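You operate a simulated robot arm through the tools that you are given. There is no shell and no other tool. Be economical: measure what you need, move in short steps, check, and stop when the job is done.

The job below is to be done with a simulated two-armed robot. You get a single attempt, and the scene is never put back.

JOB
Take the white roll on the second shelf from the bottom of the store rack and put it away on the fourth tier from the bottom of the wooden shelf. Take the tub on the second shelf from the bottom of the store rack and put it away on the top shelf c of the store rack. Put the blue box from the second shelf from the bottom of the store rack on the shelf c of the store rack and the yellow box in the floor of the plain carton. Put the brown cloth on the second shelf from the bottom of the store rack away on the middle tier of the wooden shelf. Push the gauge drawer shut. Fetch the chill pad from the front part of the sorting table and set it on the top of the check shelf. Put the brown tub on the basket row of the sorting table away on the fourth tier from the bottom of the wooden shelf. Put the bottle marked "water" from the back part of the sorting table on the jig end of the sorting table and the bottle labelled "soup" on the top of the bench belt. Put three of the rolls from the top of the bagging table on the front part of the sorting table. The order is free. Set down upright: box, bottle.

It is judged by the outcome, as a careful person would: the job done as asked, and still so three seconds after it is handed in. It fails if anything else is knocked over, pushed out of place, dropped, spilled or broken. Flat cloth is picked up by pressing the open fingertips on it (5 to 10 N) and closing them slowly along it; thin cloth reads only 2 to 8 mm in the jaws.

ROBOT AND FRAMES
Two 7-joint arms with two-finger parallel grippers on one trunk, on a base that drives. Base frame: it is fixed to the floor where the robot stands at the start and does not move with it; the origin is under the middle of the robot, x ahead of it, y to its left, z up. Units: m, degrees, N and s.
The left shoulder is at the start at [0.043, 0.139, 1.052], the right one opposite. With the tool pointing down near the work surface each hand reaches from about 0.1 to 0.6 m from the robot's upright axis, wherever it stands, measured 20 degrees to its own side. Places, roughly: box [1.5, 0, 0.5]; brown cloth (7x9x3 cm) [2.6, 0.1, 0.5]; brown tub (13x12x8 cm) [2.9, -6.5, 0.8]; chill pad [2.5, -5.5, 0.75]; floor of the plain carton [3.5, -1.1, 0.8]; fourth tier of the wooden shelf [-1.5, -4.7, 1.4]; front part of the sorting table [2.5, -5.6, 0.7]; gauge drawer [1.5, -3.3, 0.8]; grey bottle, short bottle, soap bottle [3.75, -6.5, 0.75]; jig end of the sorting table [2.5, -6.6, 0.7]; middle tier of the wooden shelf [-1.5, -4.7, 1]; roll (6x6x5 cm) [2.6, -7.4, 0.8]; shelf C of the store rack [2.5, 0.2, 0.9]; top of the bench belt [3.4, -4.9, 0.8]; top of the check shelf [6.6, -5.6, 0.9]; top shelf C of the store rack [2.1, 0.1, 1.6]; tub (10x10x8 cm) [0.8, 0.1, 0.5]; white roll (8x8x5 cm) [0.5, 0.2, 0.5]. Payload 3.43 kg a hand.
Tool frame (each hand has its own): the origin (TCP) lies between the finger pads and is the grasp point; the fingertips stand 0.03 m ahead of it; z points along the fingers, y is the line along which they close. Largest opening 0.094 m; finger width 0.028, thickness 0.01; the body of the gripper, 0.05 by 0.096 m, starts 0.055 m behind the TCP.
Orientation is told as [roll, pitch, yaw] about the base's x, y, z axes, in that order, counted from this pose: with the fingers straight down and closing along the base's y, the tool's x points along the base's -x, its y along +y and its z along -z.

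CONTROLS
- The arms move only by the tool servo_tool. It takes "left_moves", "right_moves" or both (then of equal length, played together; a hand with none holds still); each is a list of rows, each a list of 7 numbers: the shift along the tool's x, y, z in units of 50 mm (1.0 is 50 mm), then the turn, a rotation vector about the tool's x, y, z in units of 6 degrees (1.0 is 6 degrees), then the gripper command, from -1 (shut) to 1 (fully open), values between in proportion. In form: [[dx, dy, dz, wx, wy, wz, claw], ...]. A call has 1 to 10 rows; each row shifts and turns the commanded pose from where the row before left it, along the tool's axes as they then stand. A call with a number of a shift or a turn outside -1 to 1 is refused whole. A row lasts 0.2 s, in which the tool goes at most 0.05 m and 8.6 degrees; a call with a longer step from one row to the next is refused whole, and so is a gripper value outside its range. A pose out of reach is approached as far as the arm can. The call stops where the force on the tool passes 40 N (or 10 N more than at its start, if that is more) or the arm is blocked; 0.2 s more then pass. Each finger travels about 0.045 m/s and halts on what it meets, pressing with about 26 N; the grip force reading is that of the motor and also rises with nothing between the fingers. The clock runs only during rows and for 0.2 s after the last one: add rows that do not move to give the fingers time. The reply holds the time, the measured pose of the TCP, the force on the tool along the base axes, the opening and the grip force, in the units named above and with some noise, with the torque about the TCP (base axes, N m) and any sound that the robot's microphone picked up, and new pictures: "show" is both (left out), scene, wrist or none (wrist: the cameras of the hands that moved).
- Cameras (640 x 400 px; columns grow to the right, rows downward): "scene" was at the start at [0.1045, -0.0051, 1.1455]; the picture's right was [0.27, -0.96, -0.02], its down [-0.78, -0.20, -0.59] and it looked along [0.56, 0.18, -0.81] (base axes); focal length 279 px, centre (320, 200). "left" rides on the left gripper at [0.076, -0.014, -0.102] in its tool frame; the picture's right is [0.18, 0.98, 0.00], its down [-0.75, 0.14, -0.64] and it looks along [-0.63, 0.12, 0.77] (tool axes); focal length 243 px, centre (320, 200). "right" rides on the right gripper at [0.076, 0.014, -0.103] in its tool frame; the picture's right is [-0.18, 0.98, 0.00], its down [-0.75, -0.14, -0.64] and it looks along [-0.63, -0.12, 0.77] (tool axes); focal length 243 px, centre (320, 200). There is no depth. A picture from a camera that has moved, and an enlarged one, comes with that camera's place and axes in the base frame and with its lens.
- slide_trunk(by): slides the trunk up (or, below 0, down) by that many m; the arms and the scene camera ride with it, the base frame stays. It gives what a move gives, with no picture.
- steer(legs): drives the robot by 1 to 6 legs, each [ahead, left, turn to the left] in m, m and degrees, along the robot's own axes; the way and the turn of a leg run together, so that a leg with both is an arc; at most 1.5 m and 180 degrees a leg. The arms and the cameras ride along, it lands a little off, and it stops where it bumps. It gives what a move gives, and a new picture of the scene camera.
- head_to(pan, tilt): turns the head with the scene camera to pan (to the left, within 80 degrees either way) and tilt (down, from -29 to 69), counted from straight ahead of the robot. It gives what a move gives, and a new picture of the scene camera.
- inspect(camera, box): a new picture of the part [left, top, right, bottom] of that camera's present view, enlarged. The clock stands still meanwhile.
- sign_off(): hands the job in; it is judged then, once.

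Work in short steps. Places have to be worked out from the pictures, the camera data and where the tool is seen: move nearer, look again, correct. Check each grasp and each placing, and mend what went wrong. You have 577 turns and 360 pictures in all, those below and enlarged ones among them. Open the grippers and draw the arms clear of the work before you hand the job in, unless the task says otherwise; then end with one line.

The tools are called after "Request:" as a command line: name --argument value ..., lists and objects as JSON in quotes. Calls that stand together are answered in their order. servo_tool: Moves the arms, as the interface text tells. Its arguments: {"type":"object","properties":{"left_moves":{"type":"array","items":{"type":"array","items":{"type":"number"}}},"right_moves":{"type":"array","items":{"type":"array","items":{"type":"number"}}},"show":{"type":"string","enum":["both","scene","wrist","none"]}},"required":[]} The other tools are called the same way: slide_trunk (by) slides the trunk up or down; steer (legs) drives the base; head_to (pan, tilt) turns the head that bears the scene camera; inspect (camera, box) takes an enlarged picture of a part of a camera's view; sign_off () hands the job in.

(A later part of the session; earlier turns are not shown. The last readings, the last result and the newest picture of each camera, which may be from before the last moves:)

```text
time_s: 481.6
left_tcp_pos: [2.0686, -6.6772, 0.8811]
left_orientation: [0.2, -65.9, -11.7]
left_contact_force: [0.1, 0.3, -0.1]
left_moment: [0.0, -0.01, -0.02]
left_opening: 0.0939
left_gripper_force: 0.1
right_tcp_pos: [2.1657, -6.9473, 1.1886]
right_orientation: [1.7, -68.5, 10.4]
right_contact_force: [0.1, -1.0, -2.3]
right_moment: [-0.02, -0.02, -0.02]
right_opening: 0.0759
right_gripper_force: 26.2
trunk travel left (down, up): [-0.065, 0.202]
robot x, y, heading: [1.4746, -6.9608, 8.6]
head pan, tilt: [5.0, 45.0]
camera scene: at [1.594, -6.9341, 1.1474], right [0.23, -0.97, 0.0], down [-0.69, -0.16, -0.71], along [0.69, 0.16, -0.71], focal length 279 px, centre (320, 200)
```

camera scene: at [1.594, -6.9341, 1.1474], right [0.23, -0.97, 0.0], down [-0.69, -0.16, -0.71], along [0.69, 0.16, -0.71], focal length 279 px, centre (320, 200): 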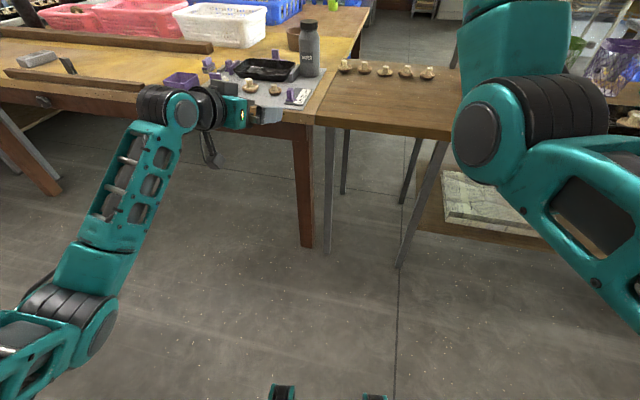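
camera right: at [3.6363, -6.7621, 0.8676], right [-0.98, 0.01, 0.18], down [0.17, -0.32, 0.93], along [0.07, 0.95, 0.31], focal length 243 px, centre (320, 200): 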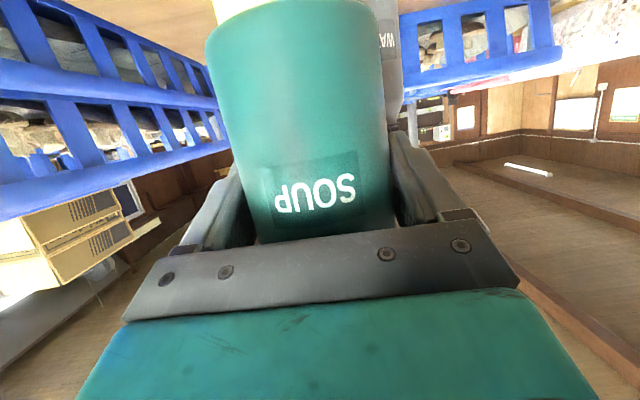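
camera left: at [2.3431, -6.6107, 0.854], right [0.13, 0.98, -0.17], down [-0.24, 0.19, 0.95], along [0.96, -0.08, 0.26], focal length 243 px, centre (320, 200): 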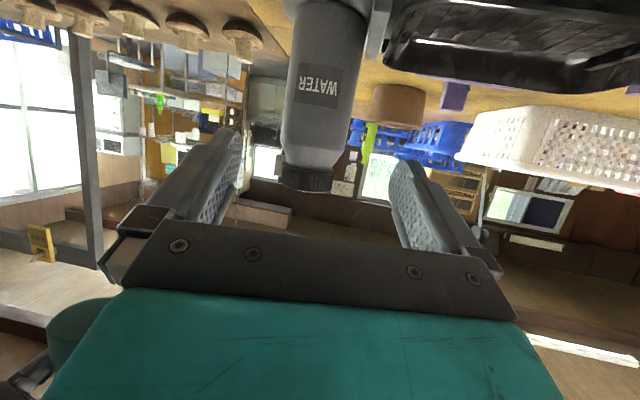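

WATER stands upright on the jig mat. Now the soup: raise the left hand out of the way, centre the right hand, and go to the belt's west end at heading 15°.

Request:
servo_tool --left_moves '[[-0.9, 0, -0.4, 0, 0, 0, 1], [-0.9, 0, -0.4, 0, 0, 0, 1], [-0.9, 0, -0.4, 0, 0, 0, 1], [-0.9, 0, -0.4, 0, 0, 0, 1], [-0.9, 0, -0.4, 0, 0, 0, 1], [0, 0, 0, 0, 0, 0, 1]]' --right_moves '[[0, 0.45, 0, 0, 0, 0, -1], [0, 0.45, 0, 0, 0, 0, -1], [0, 0.45, 0, 0, 0, 0, -1], [0, 0.45, 0, 0, 0, 0, -1], [0, 0, 0, 0, 0, 0, -1], [0, 0, 0, 0, 0, 0, -1]]' --show "none"

Request:
steer --legs '[[-0.3, 0, 6.4], [0, 1.45, 0], [0, 0.48, 0], [0.7, 0, 0]]'

Request:
head_to --pan 10 --tilt 35

```text
time_s: 483.0
left_tcp_pos: [2.0717, -6.6792, 1.1281]
left_orientation: [0.3, -65.8, -11.6]
left_contact_force: [1.0, 0.3, 0.0]
left_moment: [0.01, 0.0, -0.01]
left_opening: 0.0941
left_gripper_force: 0.0
right_tcp_pos: [2.1479, -6.8602, 1.1896]
right_orientation: [1.7, -68.5, 10.4]
right_contact_force: [-0.2, 0.6, -1.9]
right_moment: [-0.02, -0.02, -0.03]
right_opening: 0.0754
right_gripper_force: 25.5
trunk travel left (down, up): [-0.065, 0.202]
robot x, y, heading: [1.4733, -6.9552, 8.5]
head pan, tilt: [5.0, 45.0]
```

```text
time_s: 497.7
left_tcp_pos: [1.9094, -4.6226, 1.1281]
left_orientation: [0.3, -66.0, -4.5]
left_contact_force: [0.1, 0.0, -0.5]
left_moment: [-0.01, 0.02, -0.02]
left_opening: 0.0943
left_gripper_force: 0.2
right_tcp_pos: [2.0079, -4.7925, 1.19]
right_orientation: [1.7, -68.5, 17.3]
right_contact_force: [-0.2, -1.0, -2.0]
right_moment: [0.0, -0.01, 0.02]
right_opening: 0.0756
right_gripper_force: 26.5
trunk travel left (down, up): [-0.065, 0.202]
robot x, y, heading: [1.3457, -4.9816, 15.6]
head pan, tilt: [5.0, 45.0]
camera scene: at [1.4666, -4.9354, 1.1473], right [0.35, -0.94, 0.0], down [-0.66, -0.25, -0.71], along [0.66, 0.25, -0.71], focal length 279 px, centre (320, 200)
```

scene: 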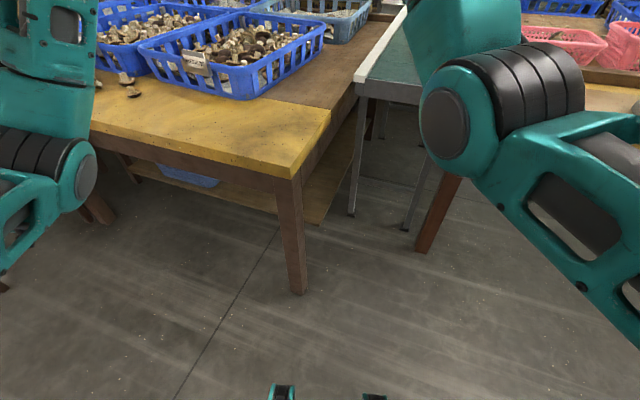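

```text
time_s: 498.4
left_tcp_pos: [1.9085, -4.6222, 1.1276]
left_orientation: [0.3, -65.9, -4.5]
left_contact_force: [1.6, -0.6, -0.9]
left_moment: [0.0, 0.01, 0.0]
left_opening: 0.0941
left_gripper_force: 0.0
right_tcp_pos: [2.0066, -4.7924, 1.1906]
right_orientation: [1.6, -68.5, 17.4]
right_contact_force: [-0.5, -1.1, -3.4]
right_moment: [-0.01, 0.0, 0.01]
right_opening: 0.0754
right_gripper_force: 26.2
trunk travel left (down, up): [-0.065, 0.202]
robot x, y, heading: [1.3449, -4.978, 15.5]
head pan, tilt: [10.0, 35.0]
camera scene: at [1.4697, -4.926, 1.1621], right [0.43, -0.9, 0.0], down [-0.52, -0.25, -0.82], along [0.74, 0.35, -0.57], focal length 279 px, centre (320, 200)
```

scene: 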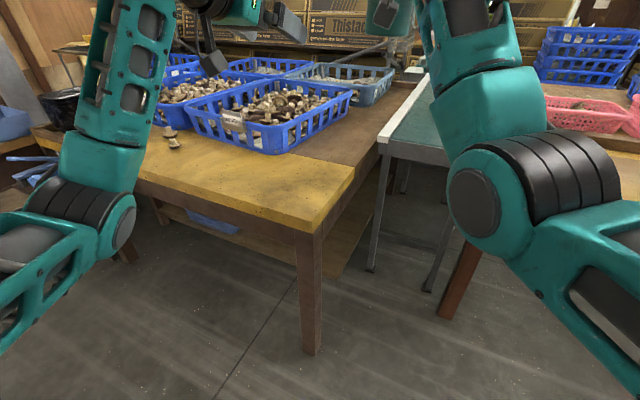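

The arm hides the belt; I turn the base to heading 0 to see it.

Request:
steer --legs '[[0, 0, -15.5]]'

Request:
head_to --pan 0 --tilt 25

```text
time_s: 499.7
left_tcp_pos: [1.9824, -4.7826, 1.1285]
left_orientation: [0.1, -65.9, -19.9]
left_contact_force: [0.0, 0.4, 0.4]
left_moment: [0.0, -0.03, 0.0]
left_opening: 0.0941
left_gripper_force: 0.1
right_tcp_pos: [2.0326, -4.9732, 1.1893]
right_orientation: [1.7, -68.5, 2.0]
right_contact_force: [0.6, -0.1, -1.8]
right_moment: [0.01, -0.02, 0.02]
right_opening: 0.0757
right_gripper_force: 25.7
trunk travel left (down, up): [-0.065, 0.202]
robot x, y, heading: [1.3477, -4.9762, -0.1]
head pan, tilt: [10.0, 35.0]
camera scene: at [1.4784, -4.9591, 1.1621], right [0.18, -0.98, 0.0], down [-0.56, -0.1, -0.82], along [0.81, 0.15, -0.57], focal length 279 px, centre (320, 200)
```

scene: 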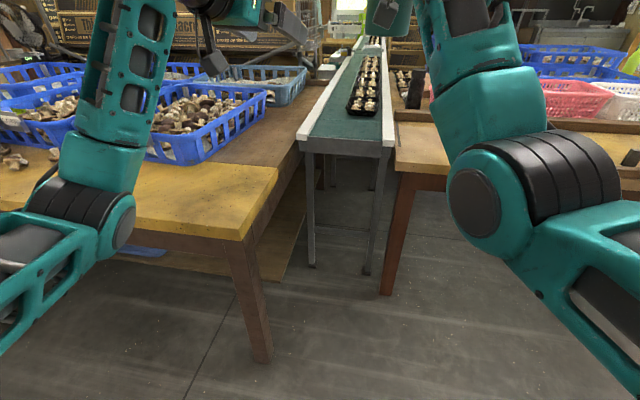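

```text
time_s: 500.4
left_tcp_pos: [1.9823, -4.7826, 1.1286]
left_orientation: [0.2, -65.9, -19.9]
left_contact_force: [0.3, 0.8, 0.4]
left_moment: [0.01, -0.01, 0.0]
left_opening: 0.0937
left_gripper_force: 0.0
right_tcp_pos: [2.0315, -4.9727, 1.1889]
right_orientation: [1.7, -68.5, 2.0]
right_contact_force: [0.6, 0.2, -2.3]
right_moment: [0.02, 0.03, 0.02]
right_opening: 0.0754
right_gripper_force: 26.1
trunk travel left (down, up): [-0.065, 0.202]
robot x, y, heading: [1.3492, -4.9776, 0.1]
head pan, tilt: [0.0, 25.0]
camera scene: at [1.4839, -4.9741, 1.1779], right [0.0, -1.0, 0.0], down [-0.42, 0.0, -0.91], along [0.91, 0.0, -0.42], focal length 279 px, centre (320, 200)
```

scene: 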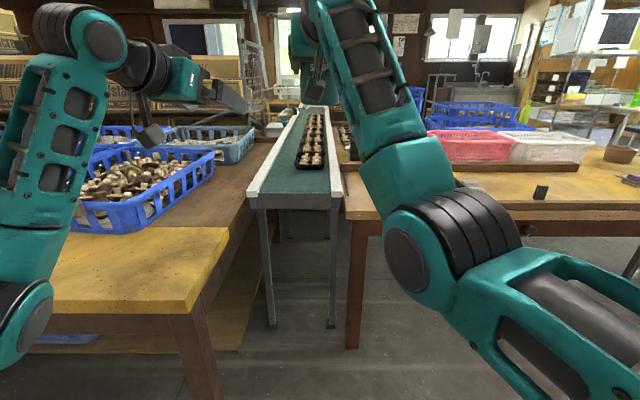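

Belt end x≈2.40, free area x 2.40–2.60, y −4.79…−4.99. I'll set the soup at (2.49, −4.89) with heading 10° so the base clears the neighbouring table leg.

Request:
steer --legs '[[0, 0, 10], [0.3, -0.113, 0]]'

Request:
slide_trunk --by -0.06

Request:
servo_tool --right_moves '[[0.85, 0, 0.33, 0, 0, 0, -1], [0.85, 0, 0.33, 0, 0, 0, -1], [0.6, 0, 0.23, 0, 0, 0, -1], [0, 0, 0, 0, 0, 0, -1]]'

```text
time_s: 503.3
left_tcp_pos: [2.2564, -4.7353, 1.1291]
left_orientation: [0.2, -65.9, -10.0]
left_contact_force: [-0.1, -0.3, 0.6]
left_moment: [0.02, -0.02, 0.01]
left_opening: 0.0943
left_gripper_force: 0.0
right_tcp_pos: [2.3363, -4.9152, 1.1893]
right_orientation: [1.7, -68.5, 11.9]
right_contact_force: [0.2, -1.2, -1.4]
right_moment: [-0.01, 0.01, 0.0]
right_opening: 0.0753
right_gripper_force: 26.2
trunk travel left (down, up): [-0.065, 0.202]
robot x, y, heading: [1.6684, -5.0319, 10.0]
head pan, tilt: [0.0, 25.0]
camera scene: at [1.798, -5.0108, 1.1778], right [0.17, -0.98, 0.0], down [-0.42, -0.07, -0.91], along [0.89, 0.16, -0.42], focal length 279 px, centre (320, 200)
```

scene: 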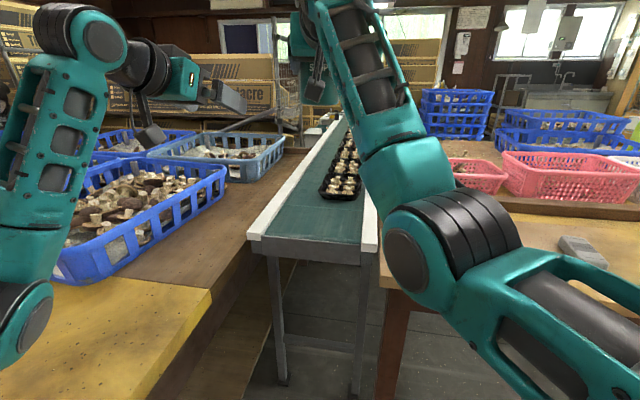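

```text
time_s: 504.3
left_tcp_pos: [2.2551, -4.7365, 1.0691]
left_orientation: [0.2, -65.8, -10.1]
left_contact_force: [0.2, 0.7, 0.0]
left_moment: [0.01, 0.02, 0.03]
left_opening: 0.0939
left_gripper_force: 0.0
right_tcp_pos: [2.3377, -4.9161, 1.1305]
right_orientation: [1.7, -68.5, 11.9]
right_contact_force: [0.2, -0.4, -1.9]
right_moment: [-0.02, 0.0, 0.0]
right_opening: 0.0755
right_gripper_force: 25.7
trunk travel left (down, up): [-0.005, 0.262]
robot x, y, heading: [1.6643, -5.0349, 10.0]
head pan, tilt: [0.0, 25.0]
```

```text
time_s: 505.3
left_tcp_pos: [2.255, -4.7368, 1.0675]
left_orientation: [0.1, -65.9, -10.1]
left_contact_force: [-0.2, -0.3, 0.5]
left_moment: [-0.02, -0.01, -0.01]
left_opening: 0.094
left_gripper_force: 0.0
right_tcp_pos: [2.3361, -4.915, 1.0053]
right_orientation: [1.7, -68.4, 11.9]
right_contact_force: [0.1, 0.3, -1.9]
right_moment: [0.02, -0.03, 0.02]
right_opening: 0.0754
right_gripper_force: 25.7
trunk travel left (down, up): [-0.005, 0.262]
robot x, y, heading: [1.6639, -5.0344, 9.8]
head pan, tilt: [0.0, 25.0]
camera scene: at [1.7978, -5.0108, 1.1179], right [0.17, -0.98, 0.0], down [-0.42, -0.07, -0.91], along [0.89, 0.16, -0.42], focal length 279 px, centre (320, 200)
camera right: at [2.2132, -4.9305, 0.9727], right [-0.16, 0.97, 0.18], down [-0.28, -0.22, 0.93], along [0.95, 0.1, 0.31], focal length 243 px, centre (320, 200)
```

scene: 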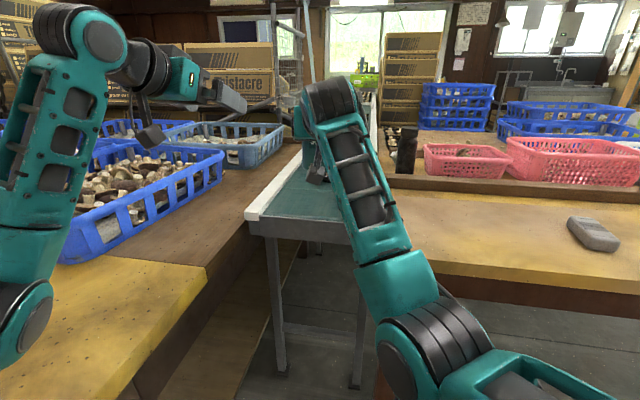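
right: 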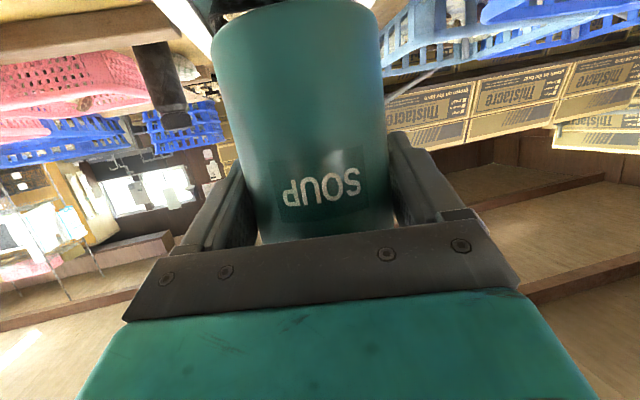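

Request:
steer --legs '[[0.163, 0.012, 0]]'

Request:
servo_tool --right_moves '[[0.6, 0, 0.24, 0, 0, 0, -1], [0.6, 0, 0.24, 0, 0, 0, -1], [0.6, 0, 0.24, 0, 0, 0, -1], [0.3, 0, 0.12, 0, 0, 0, -1], [0, 0, 0, 0, 0, 0, -1]]'

```text
time_s: 506.7
left_tcp_pos: [2.4133, -4.6932, 1.068]
left_orientation: [0.2, -65.9, -10.0]
left_contact_force: [-0.9, 0.5, 0.5]
left_moment: [0.01, -0.02, -0.04]
left_opening: 0.094
left_gripper_force: 0.1
right_tcp_pos: [2.4945, -4.8744, 1.006]
right_orientation: [1.7, -68.5, 12.1]
right_contact_force: [0.1, 0.0, -1.8]
right_moment: [-0.03, 0.01, 0.0]
right_opening: 0.0755
right_gripper_force: 26.0
trunk travel left (down, up): [-0.005, 0.262]
robot x, y, heading: [1.8249, -4.9964, 10.3]
head pan, tilt: [0.0, 25.0]
camera scene: at [1.9563, -4.9698, 1.1179], right [0.18, -0.98, 0.0], down [-0.42, -0.08, -0.91], along [0.89, 0.16, -0.42], focal length 279 px, centre (320, 200)
```

scene: 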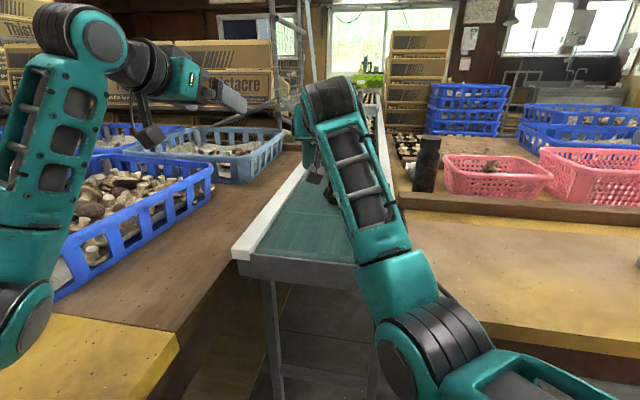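

```text
time_s: 507.9
left_tcp_pos: [2.4139, -4.6949, 1.069]
left_orientation: [0.3, -65.9, -9.9]
left_contact_force: [0.6, 0.6, -0.5]
left_moment: [-0.02, -0.02, -0.01]
left_opening: 0.094
left_gripper_force: 0.0
right_tcp_pos: [2.4939, -4.8694, 0.8907]
right_orientation: [1.7, -68.4, 12.1]
right_contact_force: [0.5, 0.3, -2.2]
right_moment: [-0.03, 0.01, -0.03]
right_opening: 0.0756
right_gripper_force: 26.2
trunk travel left (down, up): [-0.005, 0.262]
robot x, y, heading: [1.8219, -4.9966, 10.4]
head pan, tilt: [0.0, 25.0]
camera scene: at [1.9562, -4.9699, 1.1179], right [0.18, -0.98, 0.0], down [-0.42, -0.08, -0.91], along [0.89, 0.16, -0.42], focal length 279 px, centre (320, 200)
camera right: at [2.3711, -4.8855, 0.8586], right [-0.17, 0.97, 0.18], down [-0.28, -0.22, 0.93], along [0.95, 0.11, 0.31], focal length 243 px, centre (320, 200)
```

scene: 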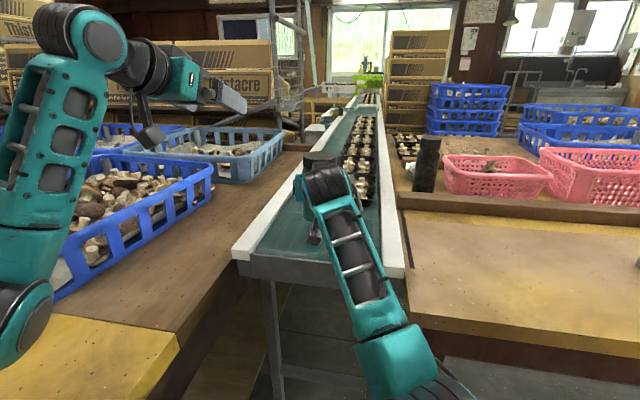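
right: 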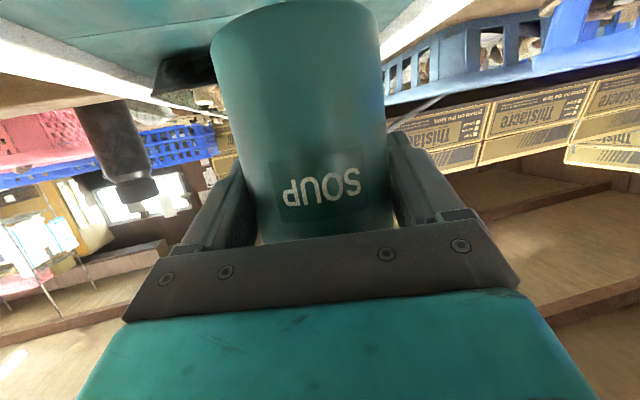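

Request:
servo_tool --right_moves '[[0.2, 0, 0.08, 0, 0, 0, -1], [0.2, 0, 0.08, 0, 0, 0, -1], [0, 0, 0, 0, 0, 0, -1]]' --show "none"

Request:
servo_tool --right_moves '[[0.08, 0, 0.03, 0, 0, 0, -1], [0.08, 0, 0.03, 0, 0, 0, -1], [0, 0, 0, 0, 0, 0, -1]]' --show "wrist"

```text
time_s: 508.7
left_tcp_pos: [2.4134, -4.6939, 1.0683]
left_orientation: [0.2, -65.8, -9.9]
left_contact_force: [0.3, 0.3, -0.9]
left_moment: [0.04, -0.01, -0.01]
left_opening: 0.0941
left_gripper_force: 0.0
right_tcp_pos: [2.4954, -4.8707, 0.8698]
right_orientation: [1.7, -68.5, 12.1]
right_contact_force: [1.2, -0.2, -2.9]
right_moment: [0.0, -0.02, -0.01]
right_opening: 0.0757
right_gripper_force: 25.9
trunk travel left (down, up): [-0.005, 0.262]
robot x, y, heading: [1.8266, -4.9958, 10.3]
head pan, tilt: [0.0, 25.0]
```

```text
time_s: 509.5
left_tcp_pos: [2.4127, -4.6944, 1.0689]
left_orientation: [0.2, -65.9, -9.9]
left_contact_force: [-0.5, 0.3, 1.0]
left_moment: [0.0, -0.02, -0.03]
left_opening: 0.094
left_gripper_force: 0.1
right_tcp_pos: [2.4958, -4.8719, 0.863]
right_orientation: [1.7, -68.5, 12.0]
right_contact_force: [0.3, -0.2, -2.6]
right_moment: [-0.02, 0.01, 0.0]
right_opening: 0.0755
right_gripper_force: 25.9
trunk travel left (down, up): [-0.005, 0.262]
robot x, y, heading: [1.8238, -4.9954, 10.3]
head pan, tilt: [0.0, 25.0]
camera right: at [2.3718, -4.8864, 0.8295], right [-0.17, 0.97, 0.18], down [-0.28, -0.22, 0.93], along [0.95, 0.11, 0.31], focal length 243 px, centre (320, 200)
```

right: 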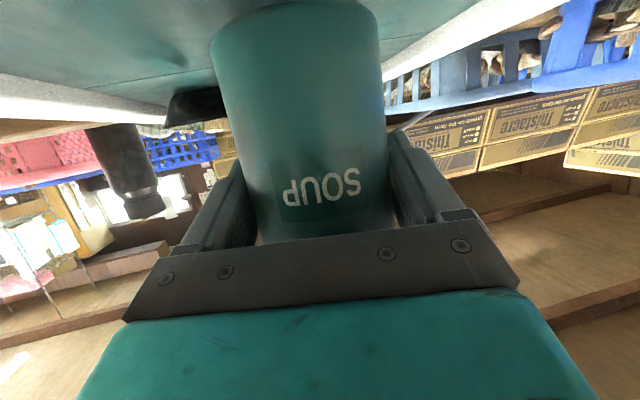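

Request:
servo_tool --right_moves '[[0.08, 0, 0.03, 0, 0, 0, -1], [0.08, 0, 0.03, 0, 0, 0, -1], [0, 0, 0, 0, 0, 0, -1]]' --show "none"

Request:
servo_tool --right_moves '[[0.08, 0, 0.03, 0, 0, 0, -1], [0, 0, 0, 0, 0, 0, -1]]' --show "none"

Request:
servo_tool --right_moves '[[0.08, 0, 0.03, 0, 0, 0, -1], [0, 0, 0, 0, 0, 0, -1]]' --show "wrist"

```text
time_s: 510.3
left_tcp_pos: [2.4137, -4.6932, 1.069]
left_orientation: [0.2, -66.0, -9.9]
left_contact_force: [-0.3, -0.2, 0.1]
left_moment: [0.0, 0.01, -0.01]
left_opening: 0.094
left_gripper_force: 0.0
right_tcp_pos: [2.4944, -4.871, 0.8543]
right_orientation: [1.6, -68.5, 12.2]
right_contact_force: [-0.1, 0.9, -2.5]
right_moment: [-0.02, -0.01, 0.01]
right_opening: 0.0755
right_gripper_force: 25.8
trunk travel left (down, up): [-0.005, 0.262]
robot x, y, heading: [1.8217, -4.9944, 10.3]
head pan, tilt: [0.0, 25.0]
```

```text
time_s: 510.9
left_tcp_pos: [2.4124, -4.6943, 1.069]
left_orientation: [0.3, -66.1, -10.0]
left_contact_force: [-0.8, 1.1, -0.1]
left_moment: [-0.02, 0.01, 0.02]
left_opening: 0.0942
left_gripper_force: 0.0
right_tcp_pos: [2.4953, -4.8709, 0.8521]
right_orientation: [1.3, -68.9, 12.2]
right_contact_force: [2.8, -1.0, 5.0]
right_moment: [-0.3, -0.29, 0.06]
right_opening: 0.0755
right_gripper_force: 26.3
trunk travel left (down, up): [-0.005, 0.262]
robot x, y, heading: [1.8268, -4.9919, 10.3]
head pan, tilt: [0.0, 25.0]
```

```text
time_s: 511.5
left_tcp_pos: [2.4125, -4.694, 1.0709]
left_orientation: [0.3, -66.0, -10.0]
left_contact_force: [-0.1, 0.1, 0.0]
left_moment: [0.01, 0.0, -0.02]
left_opening: 0.0939
left_gripper_force: 0.1
right_tcp_pos: [2.4933, -4.8717, 0.8509]
right_orientation: [1.6, -69.2, 12.2]
right_contact_force: [5.5, 0.8, 19.2]
right_moment: [-0.4, 0.07, 0.08]
right_opening: 0.0757
right_gripper_force: 26.3
trunk travel left (down, up): [-0.005, 0.262]
robot x, y, heading: [1.8252, -4.9965, 10.2]
head pan, tilt: [0.0, 25.0]
camera right: at [2.3713, -4.8865, 0.8167], right [-0.17, 0.97, 0.18], down [-0.29, -0.23, 0.93], along [0.94, 0.11, 0.32], focal length 243 px, centre (320, 200)
```

right: 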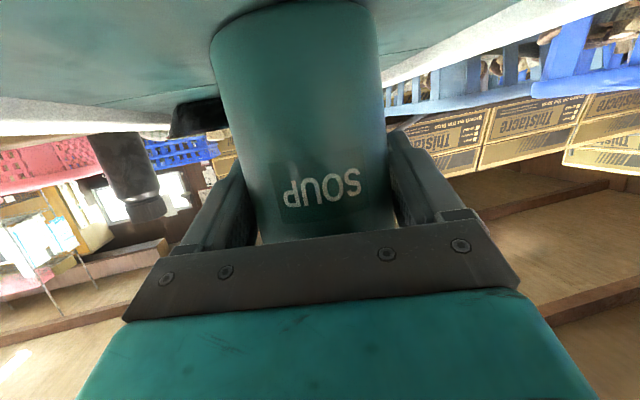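

Bottle bottom is on the belt. Unload 3 mm, open, and withdraw straight back with the arm.

Request:
servo_tool --right_moves '[[-0.06, 0, -0.02, 0, 0, 0, -1], [0, 0, 0, 0, 0, 0, 0.7], [0, 0, 0, 0, 0, 0, 1], [0, 0, 0, 0, 0, 0, 1], [-0.2, 0, -0.08, 0, 0, 0, 1], [0.3, 0, -0.8, 0, 0, 0, 1], [0.3, 0, -0.8, 0, 0, 0, 1], [0, 0, 0, 0, 0, 0, 1]]'

Request:
steer --legs '[[-0.35, 0, 0]]'

```text
time_s: 513.3
left_tcp_pos: [2.4123, -4.6939, 1.0681]
left_orientation: [0.1, -66.0, -9.9]
left_contact_force: [-0.1, 0.5, 0.6]
left_moment: [-0.01, 0.0, 0.0]
left_opening: 0.0938
left_gripper_force: 0.2
right_tcp_pos: [2.409, -4.8891, 0.8607]
right_orientation: [1.8, -68.4, 12.1]
right_contact_force: [-0.6, 1.1, -0.1]
right_moment: [-0.05, 0.0, -0.02]
right_opening: 0.0939
right_gripper_force: 0.0
trunk travel left (down, up): [-0.005, 0.262]
robot x, y, heading: [1.8217, -4.9946, 10.5]
head pan, tilt: [0.0, 25.0]
camera scene: at [1.9559, -4.9699, 1.118], right [0.18, -0.98, 0.0], down [-0.42, -0.08, -0.91], along [0.89, 0.16, -0.42], focal length 279 px, centre (320, 200)
camera right: at [2.2867, -4.9055, 0.8273], right [-0.17, 0.97, 0.18], down [-0.28, -0.22, 0.93], along [0.95, 0.11, 0.3], focal length 243 px, centre (320, 200)
```

scene: 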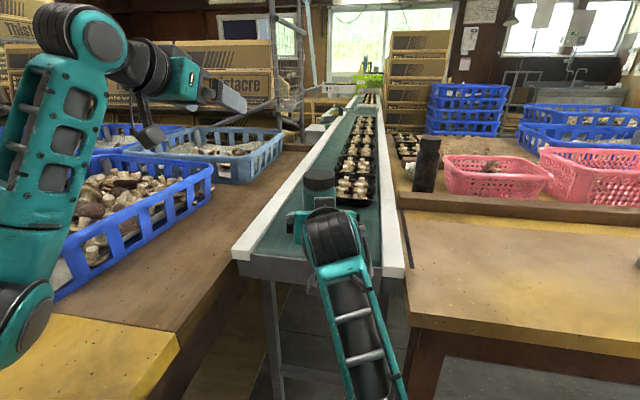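
right: 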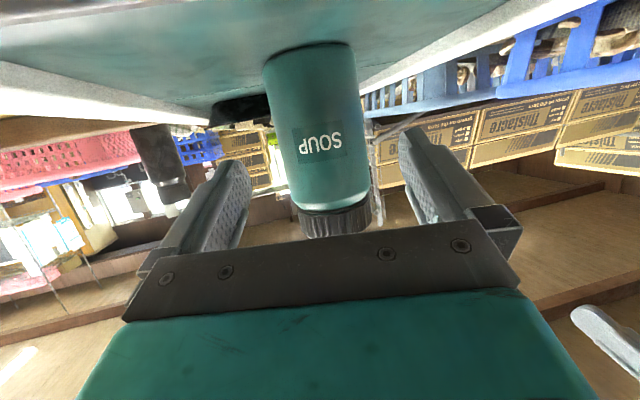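

```text
time_s: 515.6
left_tcp_pos: [2.0672, -4.7587, 1.0683]
left_orientation: [0.2, -65.9, -10.3]
left_contact_force: [-0.3, 0.8, 0.2]
left_moment: [0.02, 0.01, 0.02]
left_opening: 0.0939
left_gripper_force: 0.1
right_tcp_pos: [2.0636, -4.9567, 0.8606]
right_orientation: [1.8, -68.4, 11.7]
right_contact_force: [0.5, 0.0, -0.2]
right_moment: [0.01, -0.01, 0.0]
right_opening: 0.0941
right_gripper_force: 0.1
trunk travel left (down, up): [-0.005, 0.262]
robot x, y, heading: [1.4772, -5.06, 9.9]
head pan, tilt: [0.0, 25.0]
camera scene: at [1.6083, -5.0325, 1.118], right [0.17, -0.99, 0.0], down [-0.42, -0.07, -0.91], along [0.89, 0.15, -0.42], focal length 279 px, centre (320, 200)
```

scene: 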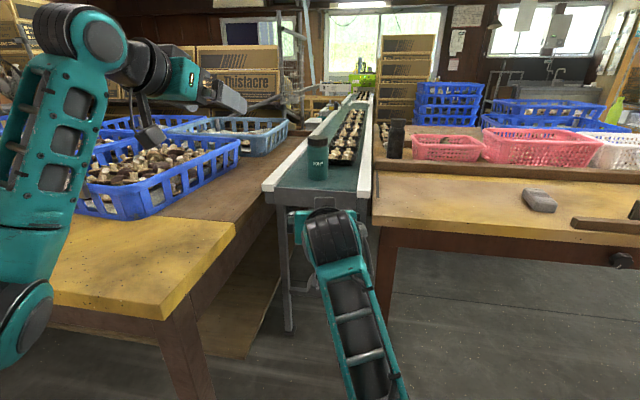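

Soup stands on the belt. Now the rolls: straighten the left hand, and drive to the bagging table front for a look.

Request:
servo_tool --left_moves '[[0, 0, 0, -0.76, 0, -0.34, 1], [0, 0, 0, -0.76, 0, -0.34, 1], [0, 0, 0, -0.76, 0, -0.34, 1], [0, 0, 0, -0.76, 0, -0.34, 1], [0, 0, 0, 0, 0, 0, 1]]' --right_moves '[[0, -0.45, 0, 0, 0, 0, 1], [0, -0.45, 0, 0, 0, 0, 1], [0, -0.45, 0, 0, 0, 0, 1], [0, -0.45, 0, 0, 0, 0, 1], [0, 0, 0, 0, 0, 0, 1]]' --show "none"

Request:
steer --legs '[[-0.25, 0, -10], [0, -1.45, 0], [0, -1.0, 0]]'

Request:
slide_trunk --by 0.2

Request:
head_to --pan 0 --tilt 28

```text
time_s: 516.8
left_tcp_pos: [2.0674, -4.7596, 1.0676]
left_orientation: [0.2, -66.0, 9.8]
left_contact_force: [-0.1, 0.4, 0.0]
left_moment: [-0.01, 0.02, 0.01]
left_opening: 0.0938
left_gripper_force: 0.1
right_tcp_pos: [2.0846, -5.0445, 0.8585]
right_orientation: [1.8, -68.4, 11.7]
right_contact_force: [0.1, 0.2, -1.4]
right_moment: [0.03, -0.02, -0.01]
right_opening: 0.0939
right_gripper_force: 0.0
trunk travel left (down, up): [-0.005, 0.262]
robot x, y, heading: [1.4738, -5.0564, 9.7]
head pan, tilt: [0.0, 25.0]
```

```text
time_s: 530.1
left_tcp_pos: [1.8566, -7.3097, 1.0688]
left_orientation: [0.2, -66.0, -0.2]
left_contact_force: [-0.7, -0.2, 1.0]
left_moment: [0.01, 0.02, 0.01]
left_opening: 0.0938
left_gripper_force: 0.1
right_tcp_pos: [1.8253, -7.5918, 0.8583]
right_orientation: [1.6, -68.5, 2.0]
right_contact_force: [-1.0, -0.4, 0.3]
right_moment: [0.02, -0.02, -0.03]
right_opening: 0.0939
right_gripper_force: 0.0
trunk travel left (down, up): [-0.005, 0.262]
robot x, y, heading: [1.2184, -7.4983, -0.2]
head pan, tilt: [0.0, 25.0]
camera scene: at [1.3567, -7.4983, 1.1179], right [0.0, -1.0, 0.0], down [-0.42, 0.0, -0.91], along [0.91, 0.0, -0.42], focal length 279 px, centre (320, 200)
```

scene: 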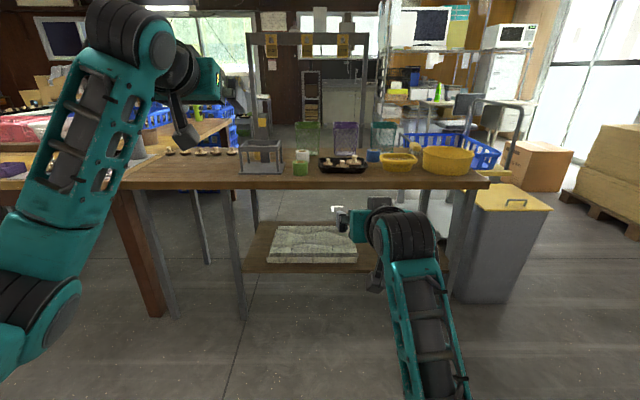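

```text
time_s: 532.3
left_tcp_pos: [1.8555, -7.3077, 1.2689]
left_orientation: [0.3, -66.0, -0.2]
left_contact_force: [-0.2, -0.4, 0.9]
left_moment: [0.0, 0.01, -0.01]
left_opening: 0.0937
left_gripper_force: 0.0
right_tcp_pos: [1.8253, -7.5908, 1.0582]
right_orientation: [1.7, -68.4, 2.0]
right_contact_force: [-0.7, -0.2, -0.3]
right_moment: [-0.03, 0.02, 0.01]
right_opening: 0.0938
right_gripper_force: 0.1
trunk travel left (down, up): [-0.205, 0.062]
robot x, y, heading: [1.2226, -7.5001, -0.2]
head pan, tilt: [0.0, 25.0]
```

```text
time_s: 532.9
left_tcp_pos: [1.8547, -7.3078, 1.269]
left_orientation: [0.2, -66.0, -0.1]
left_contact_force: [0.0, 0.0, 0.1]
left_moment: [-0.01, 0.0, -0.03]
left_opening: 0.0938
left_gripper_force: 0.0
right_tcp_pos: [1.8243, -7.5905, 1.058]
right_orientation: [1.7, -68.5, 1.9]
right_contact_force: [0.5, -0.7, -0.2]
right_moment: [0.03, 0.03, 0.01]
right_opening: 0.094
right_gripper_force: 0.1
trunk travel left (down, up): [-0.205, 0.062]
robot x, y, heading: [1.2183, -7.4979, 0.1]
head pan, tilt: [0.0, 28.0]
camera scene: at [1.3558, -7.4983, 1.3132], right [0.0, -1.0, 0.0], down [-0.47, 0.0, -0.88], along [0.88, 0.0, -0.47], focal length 279 px, centre (320, 200)
```

scene: 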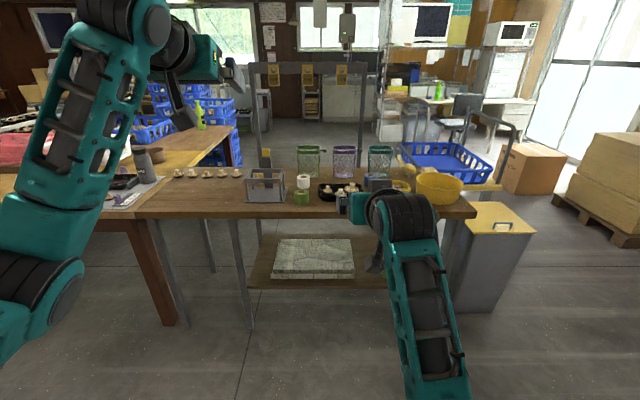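

Request:
inspect --camera "scene" --box '[220, 130, 480, 230]'

```text
2.46 times, centred on (350, 180) of scene
camera zoom: at [1.3558, -7.4983, 1.3132], right [0.0, -1.0, 0.0], down [-0.47, 0.0, -0.88], along [0.88, 0.0, -0.47], focal length 687 px, centre (246, 249)
```

zoom: 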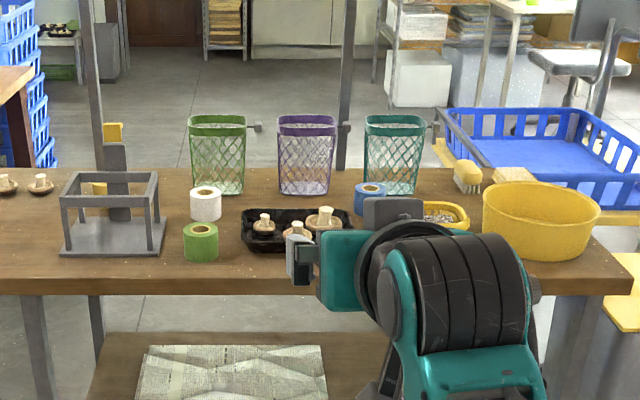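

Rolls on top: white (2.575, −7.42), green (2.415, −7.42), blue further back, and a yellow one behind the frame. I take green with the right hand at a steeper tilt (45°) so the bracket clears the table.

Request:
servo_tool --left_moves '[[0, 0, 0, 0, 0.9, 0, 1], [0, 0, 0, 0, 0.9, 0, 1], [0, 0, 0, 0, 0.9, 0, 1], [0, 0, 0, 0, 0.8, 0, 1], [0, 0, 0, 0, 0, 0, 1]]' --right_moves '[[0, 0, 0, 0.25, 0.97, 0, 1], [0, 0, 0, 0, 0.97, 0, 1], [0, 0, 0, 0, 0.97, 0, 1], [0, 0, 0, 0, 0.97, 0, 1], [0, 0, 0, 0, 0, 0, 1]]' --show "none"

Request:
slide_trunk --by -0.2

Request:
steer --legs '[[0.45, 0.17, 0]]'

Request:
inspect --camera "right" --box '[0, 0, 640, 400]'

```text
time_s: 534.1
left_tcp_pos: [1.8555, -7.3083, 1.2686]
left_orientation: [0.0, -44.9, 0.0]
left_contact_force: [0.0, -0.7, -0.2]
left_moment: [-0.01, 0.0, -0.04]
left_opening: 0.0942
left_gripper_force: 0.0
right_tcp_pos: [1.8251, -7.5908, 1.0582]
right_orientation: [0.0, -45.0, 2.1]
right_contact_force: [0.1, -0.4, 0.4]
right_moment: [0.02, 0.06, 0.02]
right_opening: 0.0943
right_gripper_force: 0.1
trunk travel left (down, up): [-0.205, 0.062]
robot x, y, heading: [1.224, -7.5026, -0.1]
head pan, tilt: [0.0, 28.0]
```

```text
time_s: 536.3
left_tcp_pos: [1.8554, -7.3086, 1.0683]
left_orientation: [0.2, -45.0, 0.0]
left_contact_force: [-0.1, 0.9, -0.1]
left_moment: [-0.01, -0.02, 0.0]
left_opening: 0.0937
left_gripper_force: 0.0
right_tcp_pos: [1.8245, -7.5903, 0.8589]
right_orientation: [0.1, -45.1, 2.0]
right_contact_force: [0.0, -0.7, -0.5]
right_moment: [-0.01, -0.01, -0.03]
right_opening: 0.094
right_gripper_force: 0.0
trunk travel left (down, up): [-0.005, 0.262]
robot x, y, heading: [1.2211, -7.4964, -0.3]
head pan, tilt: [0.0, 28.0]
```

```text
time_s: 539.1
left_tcp_pos: [2.309, -7.1413, 1.0695]
left_orientation: [0.1, -45.0, -0.1]
left_contact_force: [-0.1, -0.1, 0.1]
left_moment: [0.02, -0.02, 0.0]
left_opening: 0.0938
left_gripper_force: 0.1
right_tcp_pos: [2.2762, -7.4219, 0.8582]
right_orientation: [0.0, -45.1, 2.0]
right_contact_force: [-0.5, 0.6, 0.3]
right_moment: [0.01, 0.01, -0.01]
right_opening: 0.0942
right_gripper_force: 0.0
trunk travel left (down, up): [-0.005, 0.262]
robot x, y, heading: [1.675, -7.3284, -0.1]
head pan, tilt: [0.0, 28.0]
camera scene: at [1.8077, -7.3288, 1.1131], right [0.0, -1.0, 0.0], down [-0.47, 0.0, -0.88], along [0.88, 0.0, -0.47], focal length 279 px, centre (320, 200)
```

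scene: 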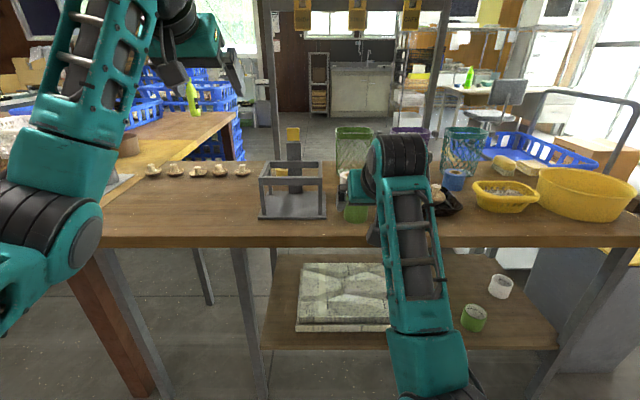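

```text
1.00 times, centred on (320, 200) of right
camera zoom: at [2.1492, -7.4129, 0.8771], right [0.1, 0.99, 0.13], down [0.08, -0.14, 0.99], along [0.99, -0.08, -0.09], focal length 243 px, centre (320, 200)
```

zoom: 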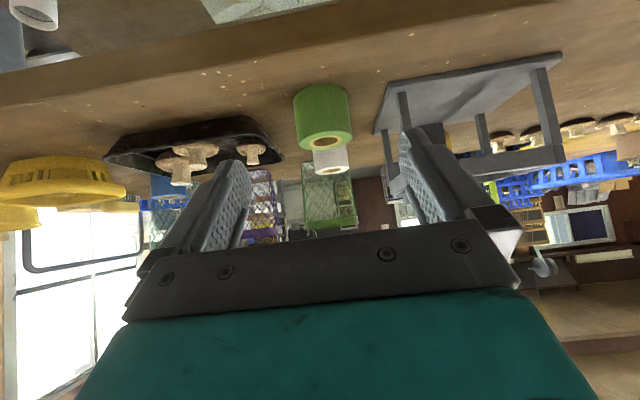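

Green roll centre (2.425, −7.418). I narrow the jaws to 7.8 cm (frame is close on the left), drive 0.148 and lower.

Request:
servo_tool --right_moves '[[0, 0, 0, 0, 0, 0, 0.66], [0, 0, 0, 0, 0, 0, 0.66]]' --show "none"

Request:
steer --legs '[[0.148, 0, 0]]'

Request:
servo_tool --right_moves '[[0.35, 0, 0.35, 0, 0, 0, 0.66], [0.35, 0, 0.35, 0, 0, 0, 0.66], [0, 0, 0, 0, 0, 0, 0.66]]' --show "wrist"

```text
time_s: 539.7
left_tcp_pos: [2.3076, -7.1421, 1.0687]
left_orientation: [0.1, -45.0, -0.1]
left_contact_force: [-1.2, -0.3, 0.4]
left_moment: [0.0, -0.02, 0.0]
left_opening: 0.094
left_gripper_force: 0.1
right_tcp_pos: [2.2757, -7.4228, 0.8578]
right_orientation: [0.1, -45.2, 2.0]
right_contact_force: [0.2, -0.8, 0.4]
right_moment: [0.0, 0.01, -0.02]
right_opening: 0.0781
right_gripper_force: 0.0
trunk travel left (down, up): [-0.005, 0.262]
robot x, y, heading: [1.672, -7.3318, -0.3]
head pan, tilt: [0.0, 28.0]
```

```text
time_s: 541.1
left_tcp_pos: [2.4546, -7.1405, 1.0685]
left_orientation: [0.1, -45.0, -0.1]
left_contact_force: [0.0, 0.7, 0.6]
left_moment: [0.04, 0.01, 0.0]
left_opening: 0.094
left_gripper_force: 0.0
right_tcp_pos: [2.4231, -7.4229, 0.8589]
right_orientation: [0.1, -45.2, 2.1]
right_contact_force: [-0.6, -0.1, 0.3]
right_moment: [0.02, -0.01, 0.0]
right_opening: 0.0783
right_gripper_force: 0.0
trunk travel left (down, up): [-0.005, 0.262]
robot x, y, heading: [1.8222, -7.3288, -0.2]
head pan, tilt: [0.0, 28.0]
camera scene: at [1.954, -7.329, 1.1131], right [0.0, -1.0, 0.0], down [-0.47, 0.0, -0.88], along [0.88, 0.0, -0.47], focal length 279 px, centre (320, 200)
```

scene: 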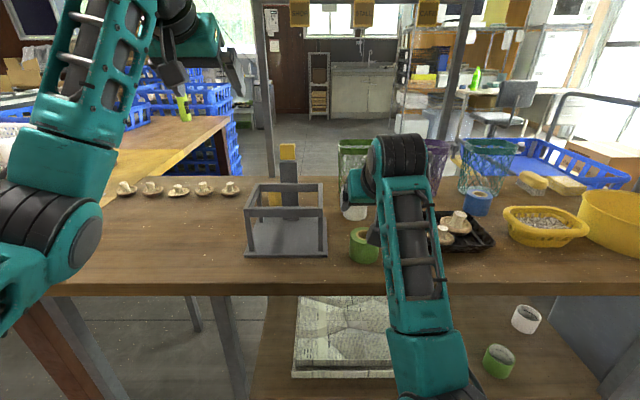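

```text
time_s: 541.9
left_tcp_pos: [2.4542, -7.1402, 1.0679]
left_orientation: [0.1, -45.0, -0.1]
left_contact_force: [0.0, 0.4, -1.4]
left_moment: [0.01, 0.01, -0.02]
left_opening: 0.094
left_gripper_force: 0.1
right_tcp_pos: [2.4235, -7.4222, 0.8093]
right_orientation: [0.0, -45.2, 2.0]
right_contact_force: [1.0, 0.3, 0.9]
right_moment: [-0.01, 0.02, -0.02]
right_opening: 0.0781
right_gripper_force: 0.0
trunk travel left (down, up): [-0.005, 0.262]
robot x, y, heading: [1.8227, -7.3335, 0.1]
head pan, tilt: [0.0, 28.0]
camera right: at [2.2969, -7.413, 0.8274], right [0.1, 0.99, 0.13], down [0.08, -0.14, 0.99], along [0.99, -0.08, -0.09], focal length 243 px, centre (320, 200)
```

right: 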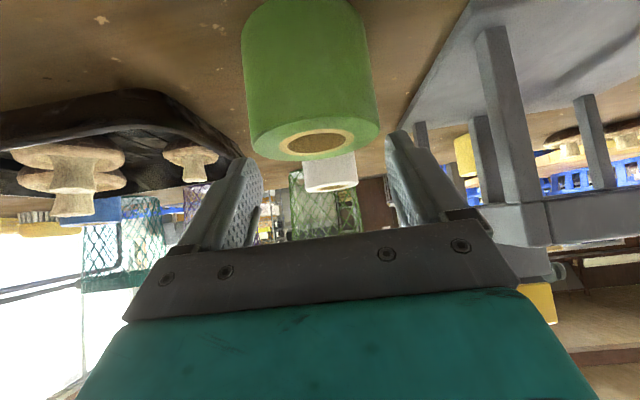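

Request:
servo_tool --right_moves '[[0.26, 0, 0.18, 0, 0, 0, 0.66], [0.2, 0, 0.16, 0, 0, 0, 0.66], [0, 0, 0, 0, 0, 0, 0.4], [0, 0, 0, 0, 0, 0, 0.1], [0, 0, 0, 0, 0, 0, -0.2], [0, 0, 0, 0, 0, 0, -0.5], [0, 0, 0, 0, 0, 0, -0.5]]' --show "wrist"

```text
time_s: 543.5
left_tcp_pos: [2.4533, -7.1414, 1.0677]
left_orientation: [0.0, -45.1, -0.2]
left_contact_force: [0.6, -0.5, 1.2]
left_moment: [0.01, 0.0, 0.05]
left_opening: 0.094
left_gripper_force: 0.0
right_tcp_pos: [2.4188, -7.4236, 0.7806]
right_orientation: [0.0, -45.3, 2.0]
right_contact_force: [-0.7, -0.7, -0.2]
right_moment: [-0.01, -0.02, 0.0]
right_opening: 0.0632
right_gripper_force: 25.8
trunk travel left (down, up): [-0.005, 0.262]
robot x, y, heading: [1.8167, -7.3275, -0.1]
head pan, tilt: [0.0, 28.0]
camera right: at [2.2924, -7.4133, 0.7992], right [0.1, 0.99, 0.13], down [0.08, -0.14, 0.99], along [0.99, -0.08, -0.09], focal length 243 px, centre (320, 200)
```

right: 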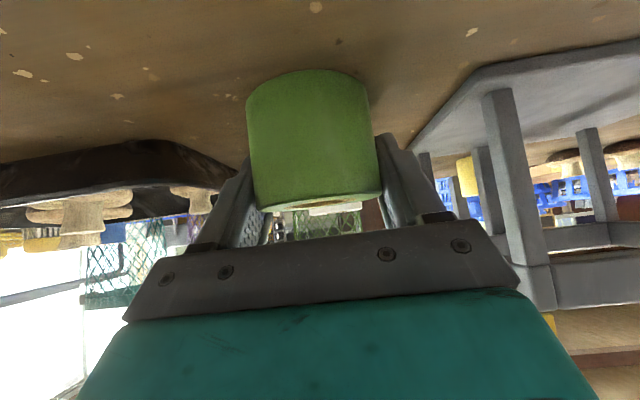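

Gripped (6.3 cm). I lift it high, and bring the left hand down to approach height for the white roll.

Request:
servo_tool --right_moves '[[-0.68, 0, -0.68, 0, 0, 0, -1], [-0.68, 0, -0.68, 0, 0, 0, -1], [-0.68, 0, -0.68, 0, 0, 0, -1], [-0.68, 0, -0.68, 0, 0, 0, -1], [-0.68, 0, -0.68, 0, 0, 0, -1], [-0.68, 0, -0.68, 0, 0, 0, -1], [-0.68, 0, -0.68, 0, 0, 0, -1], [0, 0, 0, 0, 0, 0, -1]]' --show "none"

Request:
steer --legs '[[-0.25, 0, 0], [0, -0.28, 0]]'

Request:
servo_tool --left_moves '[[0.68, 0, 0.68, 0, 0, 0, 1], [0.68, 0, 0.68, 0, 0, 0, 1], [0.68, 0, 0.68, 0, 0, 0, 1], [0.68, 0, 0.68, 0, 0, 0, 1], [0, 0, 0, 0, 0, 0, 0.66]]'

```text
time_s: 545.3
left_tcp_pos: [2.4535, -7.1407, 1.0685]
left_orientation: [0.1, -45.1, -0.2]
left_contact_force: [-0.2, 1.0, 0.0]
left_moment: [-0.01, -0.02, 0.01]
left_opening: 0.094
left_gripper_force: 0.0
right_tcp_pos: [2.414, -7.4229, 1.1195]
right_orientation: [0.0, -45.2, 2.0]
right_contact_force: [-0.3, -0.2, -1.0]
right_moment: [-0.01, -0.01, 0.0]
right_opening: 0.063
right_gripper_force: 26.0
trunk travel left (down, up): [-0.005, 0.262]
robot x, y, heading: [1.8176, -7.3249, -0.1]
head pan, tilt: [0.0, 28.0]
```

```text
time_s: 548.7
left_tcp_pos: [2.2055, -7.4234, 1.0682]
left_orientation: [0.0, -45.1, -0.2]
left_contact_force: [0.1, 0.4, 0.6]
left_moment: [0.01, 0.0, 0.0]
left_opening: 0.0941
left_gripper_force: 0.0
right_tcp_pos: [2.1648, -7.7034, 1.1186]
right_orientation: [0.0, -45.2, 1.9]
right_contact_force: [1.2, 0.0, -1.0]
right_moment: [0.03, -0.01, -0.01]
right_opening: 0.0634
right_gripper_force: 26.2
trunk travel left (down, up): [-0.005, 0.262]
robot x, y, heading: [1.5705, -7.6082, 0.1]
head pan, tilt: [0.0, 28.0]
camera scene: at [1.7053, -7.6103, 1.1131], right [0.0, -1.0, 0.0], down [-0.47, 0.0, -0.88], along [0.88, 0.0, -0.47], focal length 279 px, centre (320, 200)
```

scene: 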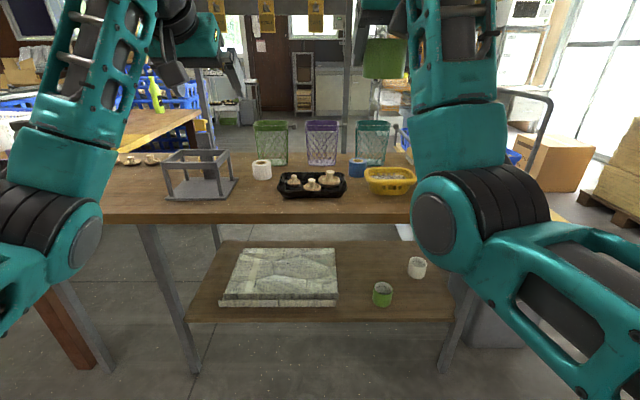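

```text
time_s: 549.9
left_tcp_pos: [2.2069, -7.4198, 0.8763]
left_orientation: [0.2, -45.0, -0.2]
left_contact_force: [0.3, -0.4, 0.1]
left_moment: [0.02, 0.03, -0.03]
left_opening: 0.0782
left_gripper_force: 0.1
right_tcp_pos: [2.1659, -7.7052, 1.1182]
right_orientation: [0.1, -45.2, 1.8]
right_contact_force: [-0.7, -0.7, -0.5]
right_moment: [0.0, -0.02, -0.01]
right_opening: 0.0632
right_gripper_force: 26.4
trunk travel left (down, up): [-0.005, 0.262]
robot x, y, heading: [1.5689, -7.6078, -0.4]
head pan, tilt: [0.0, 28.0]
camera scene: at [1.7053, -7.6102, 1.1131], right [0.0, -1.0, 0.0], down [-0.47, 0.0, -0.88], along [0.88, 0.0, -0.47], focal length 279 px, centre (320, 200)
camera left: at [2.0791, -7.4346, 0.8953], right [-0.13, 0.98, -0.13], down [0.08, 0.14, 0.99], along [0.99, 0.12, -0.1], focal length 243 px, centre (320, 200)
```

scene: 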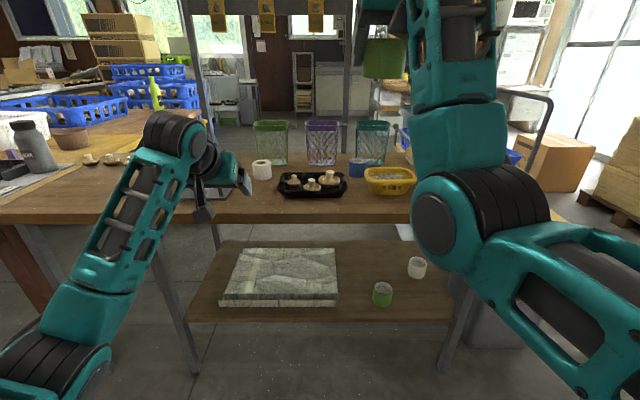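
left: 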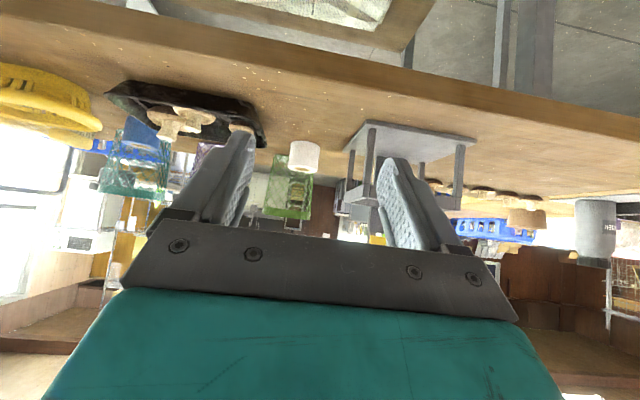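

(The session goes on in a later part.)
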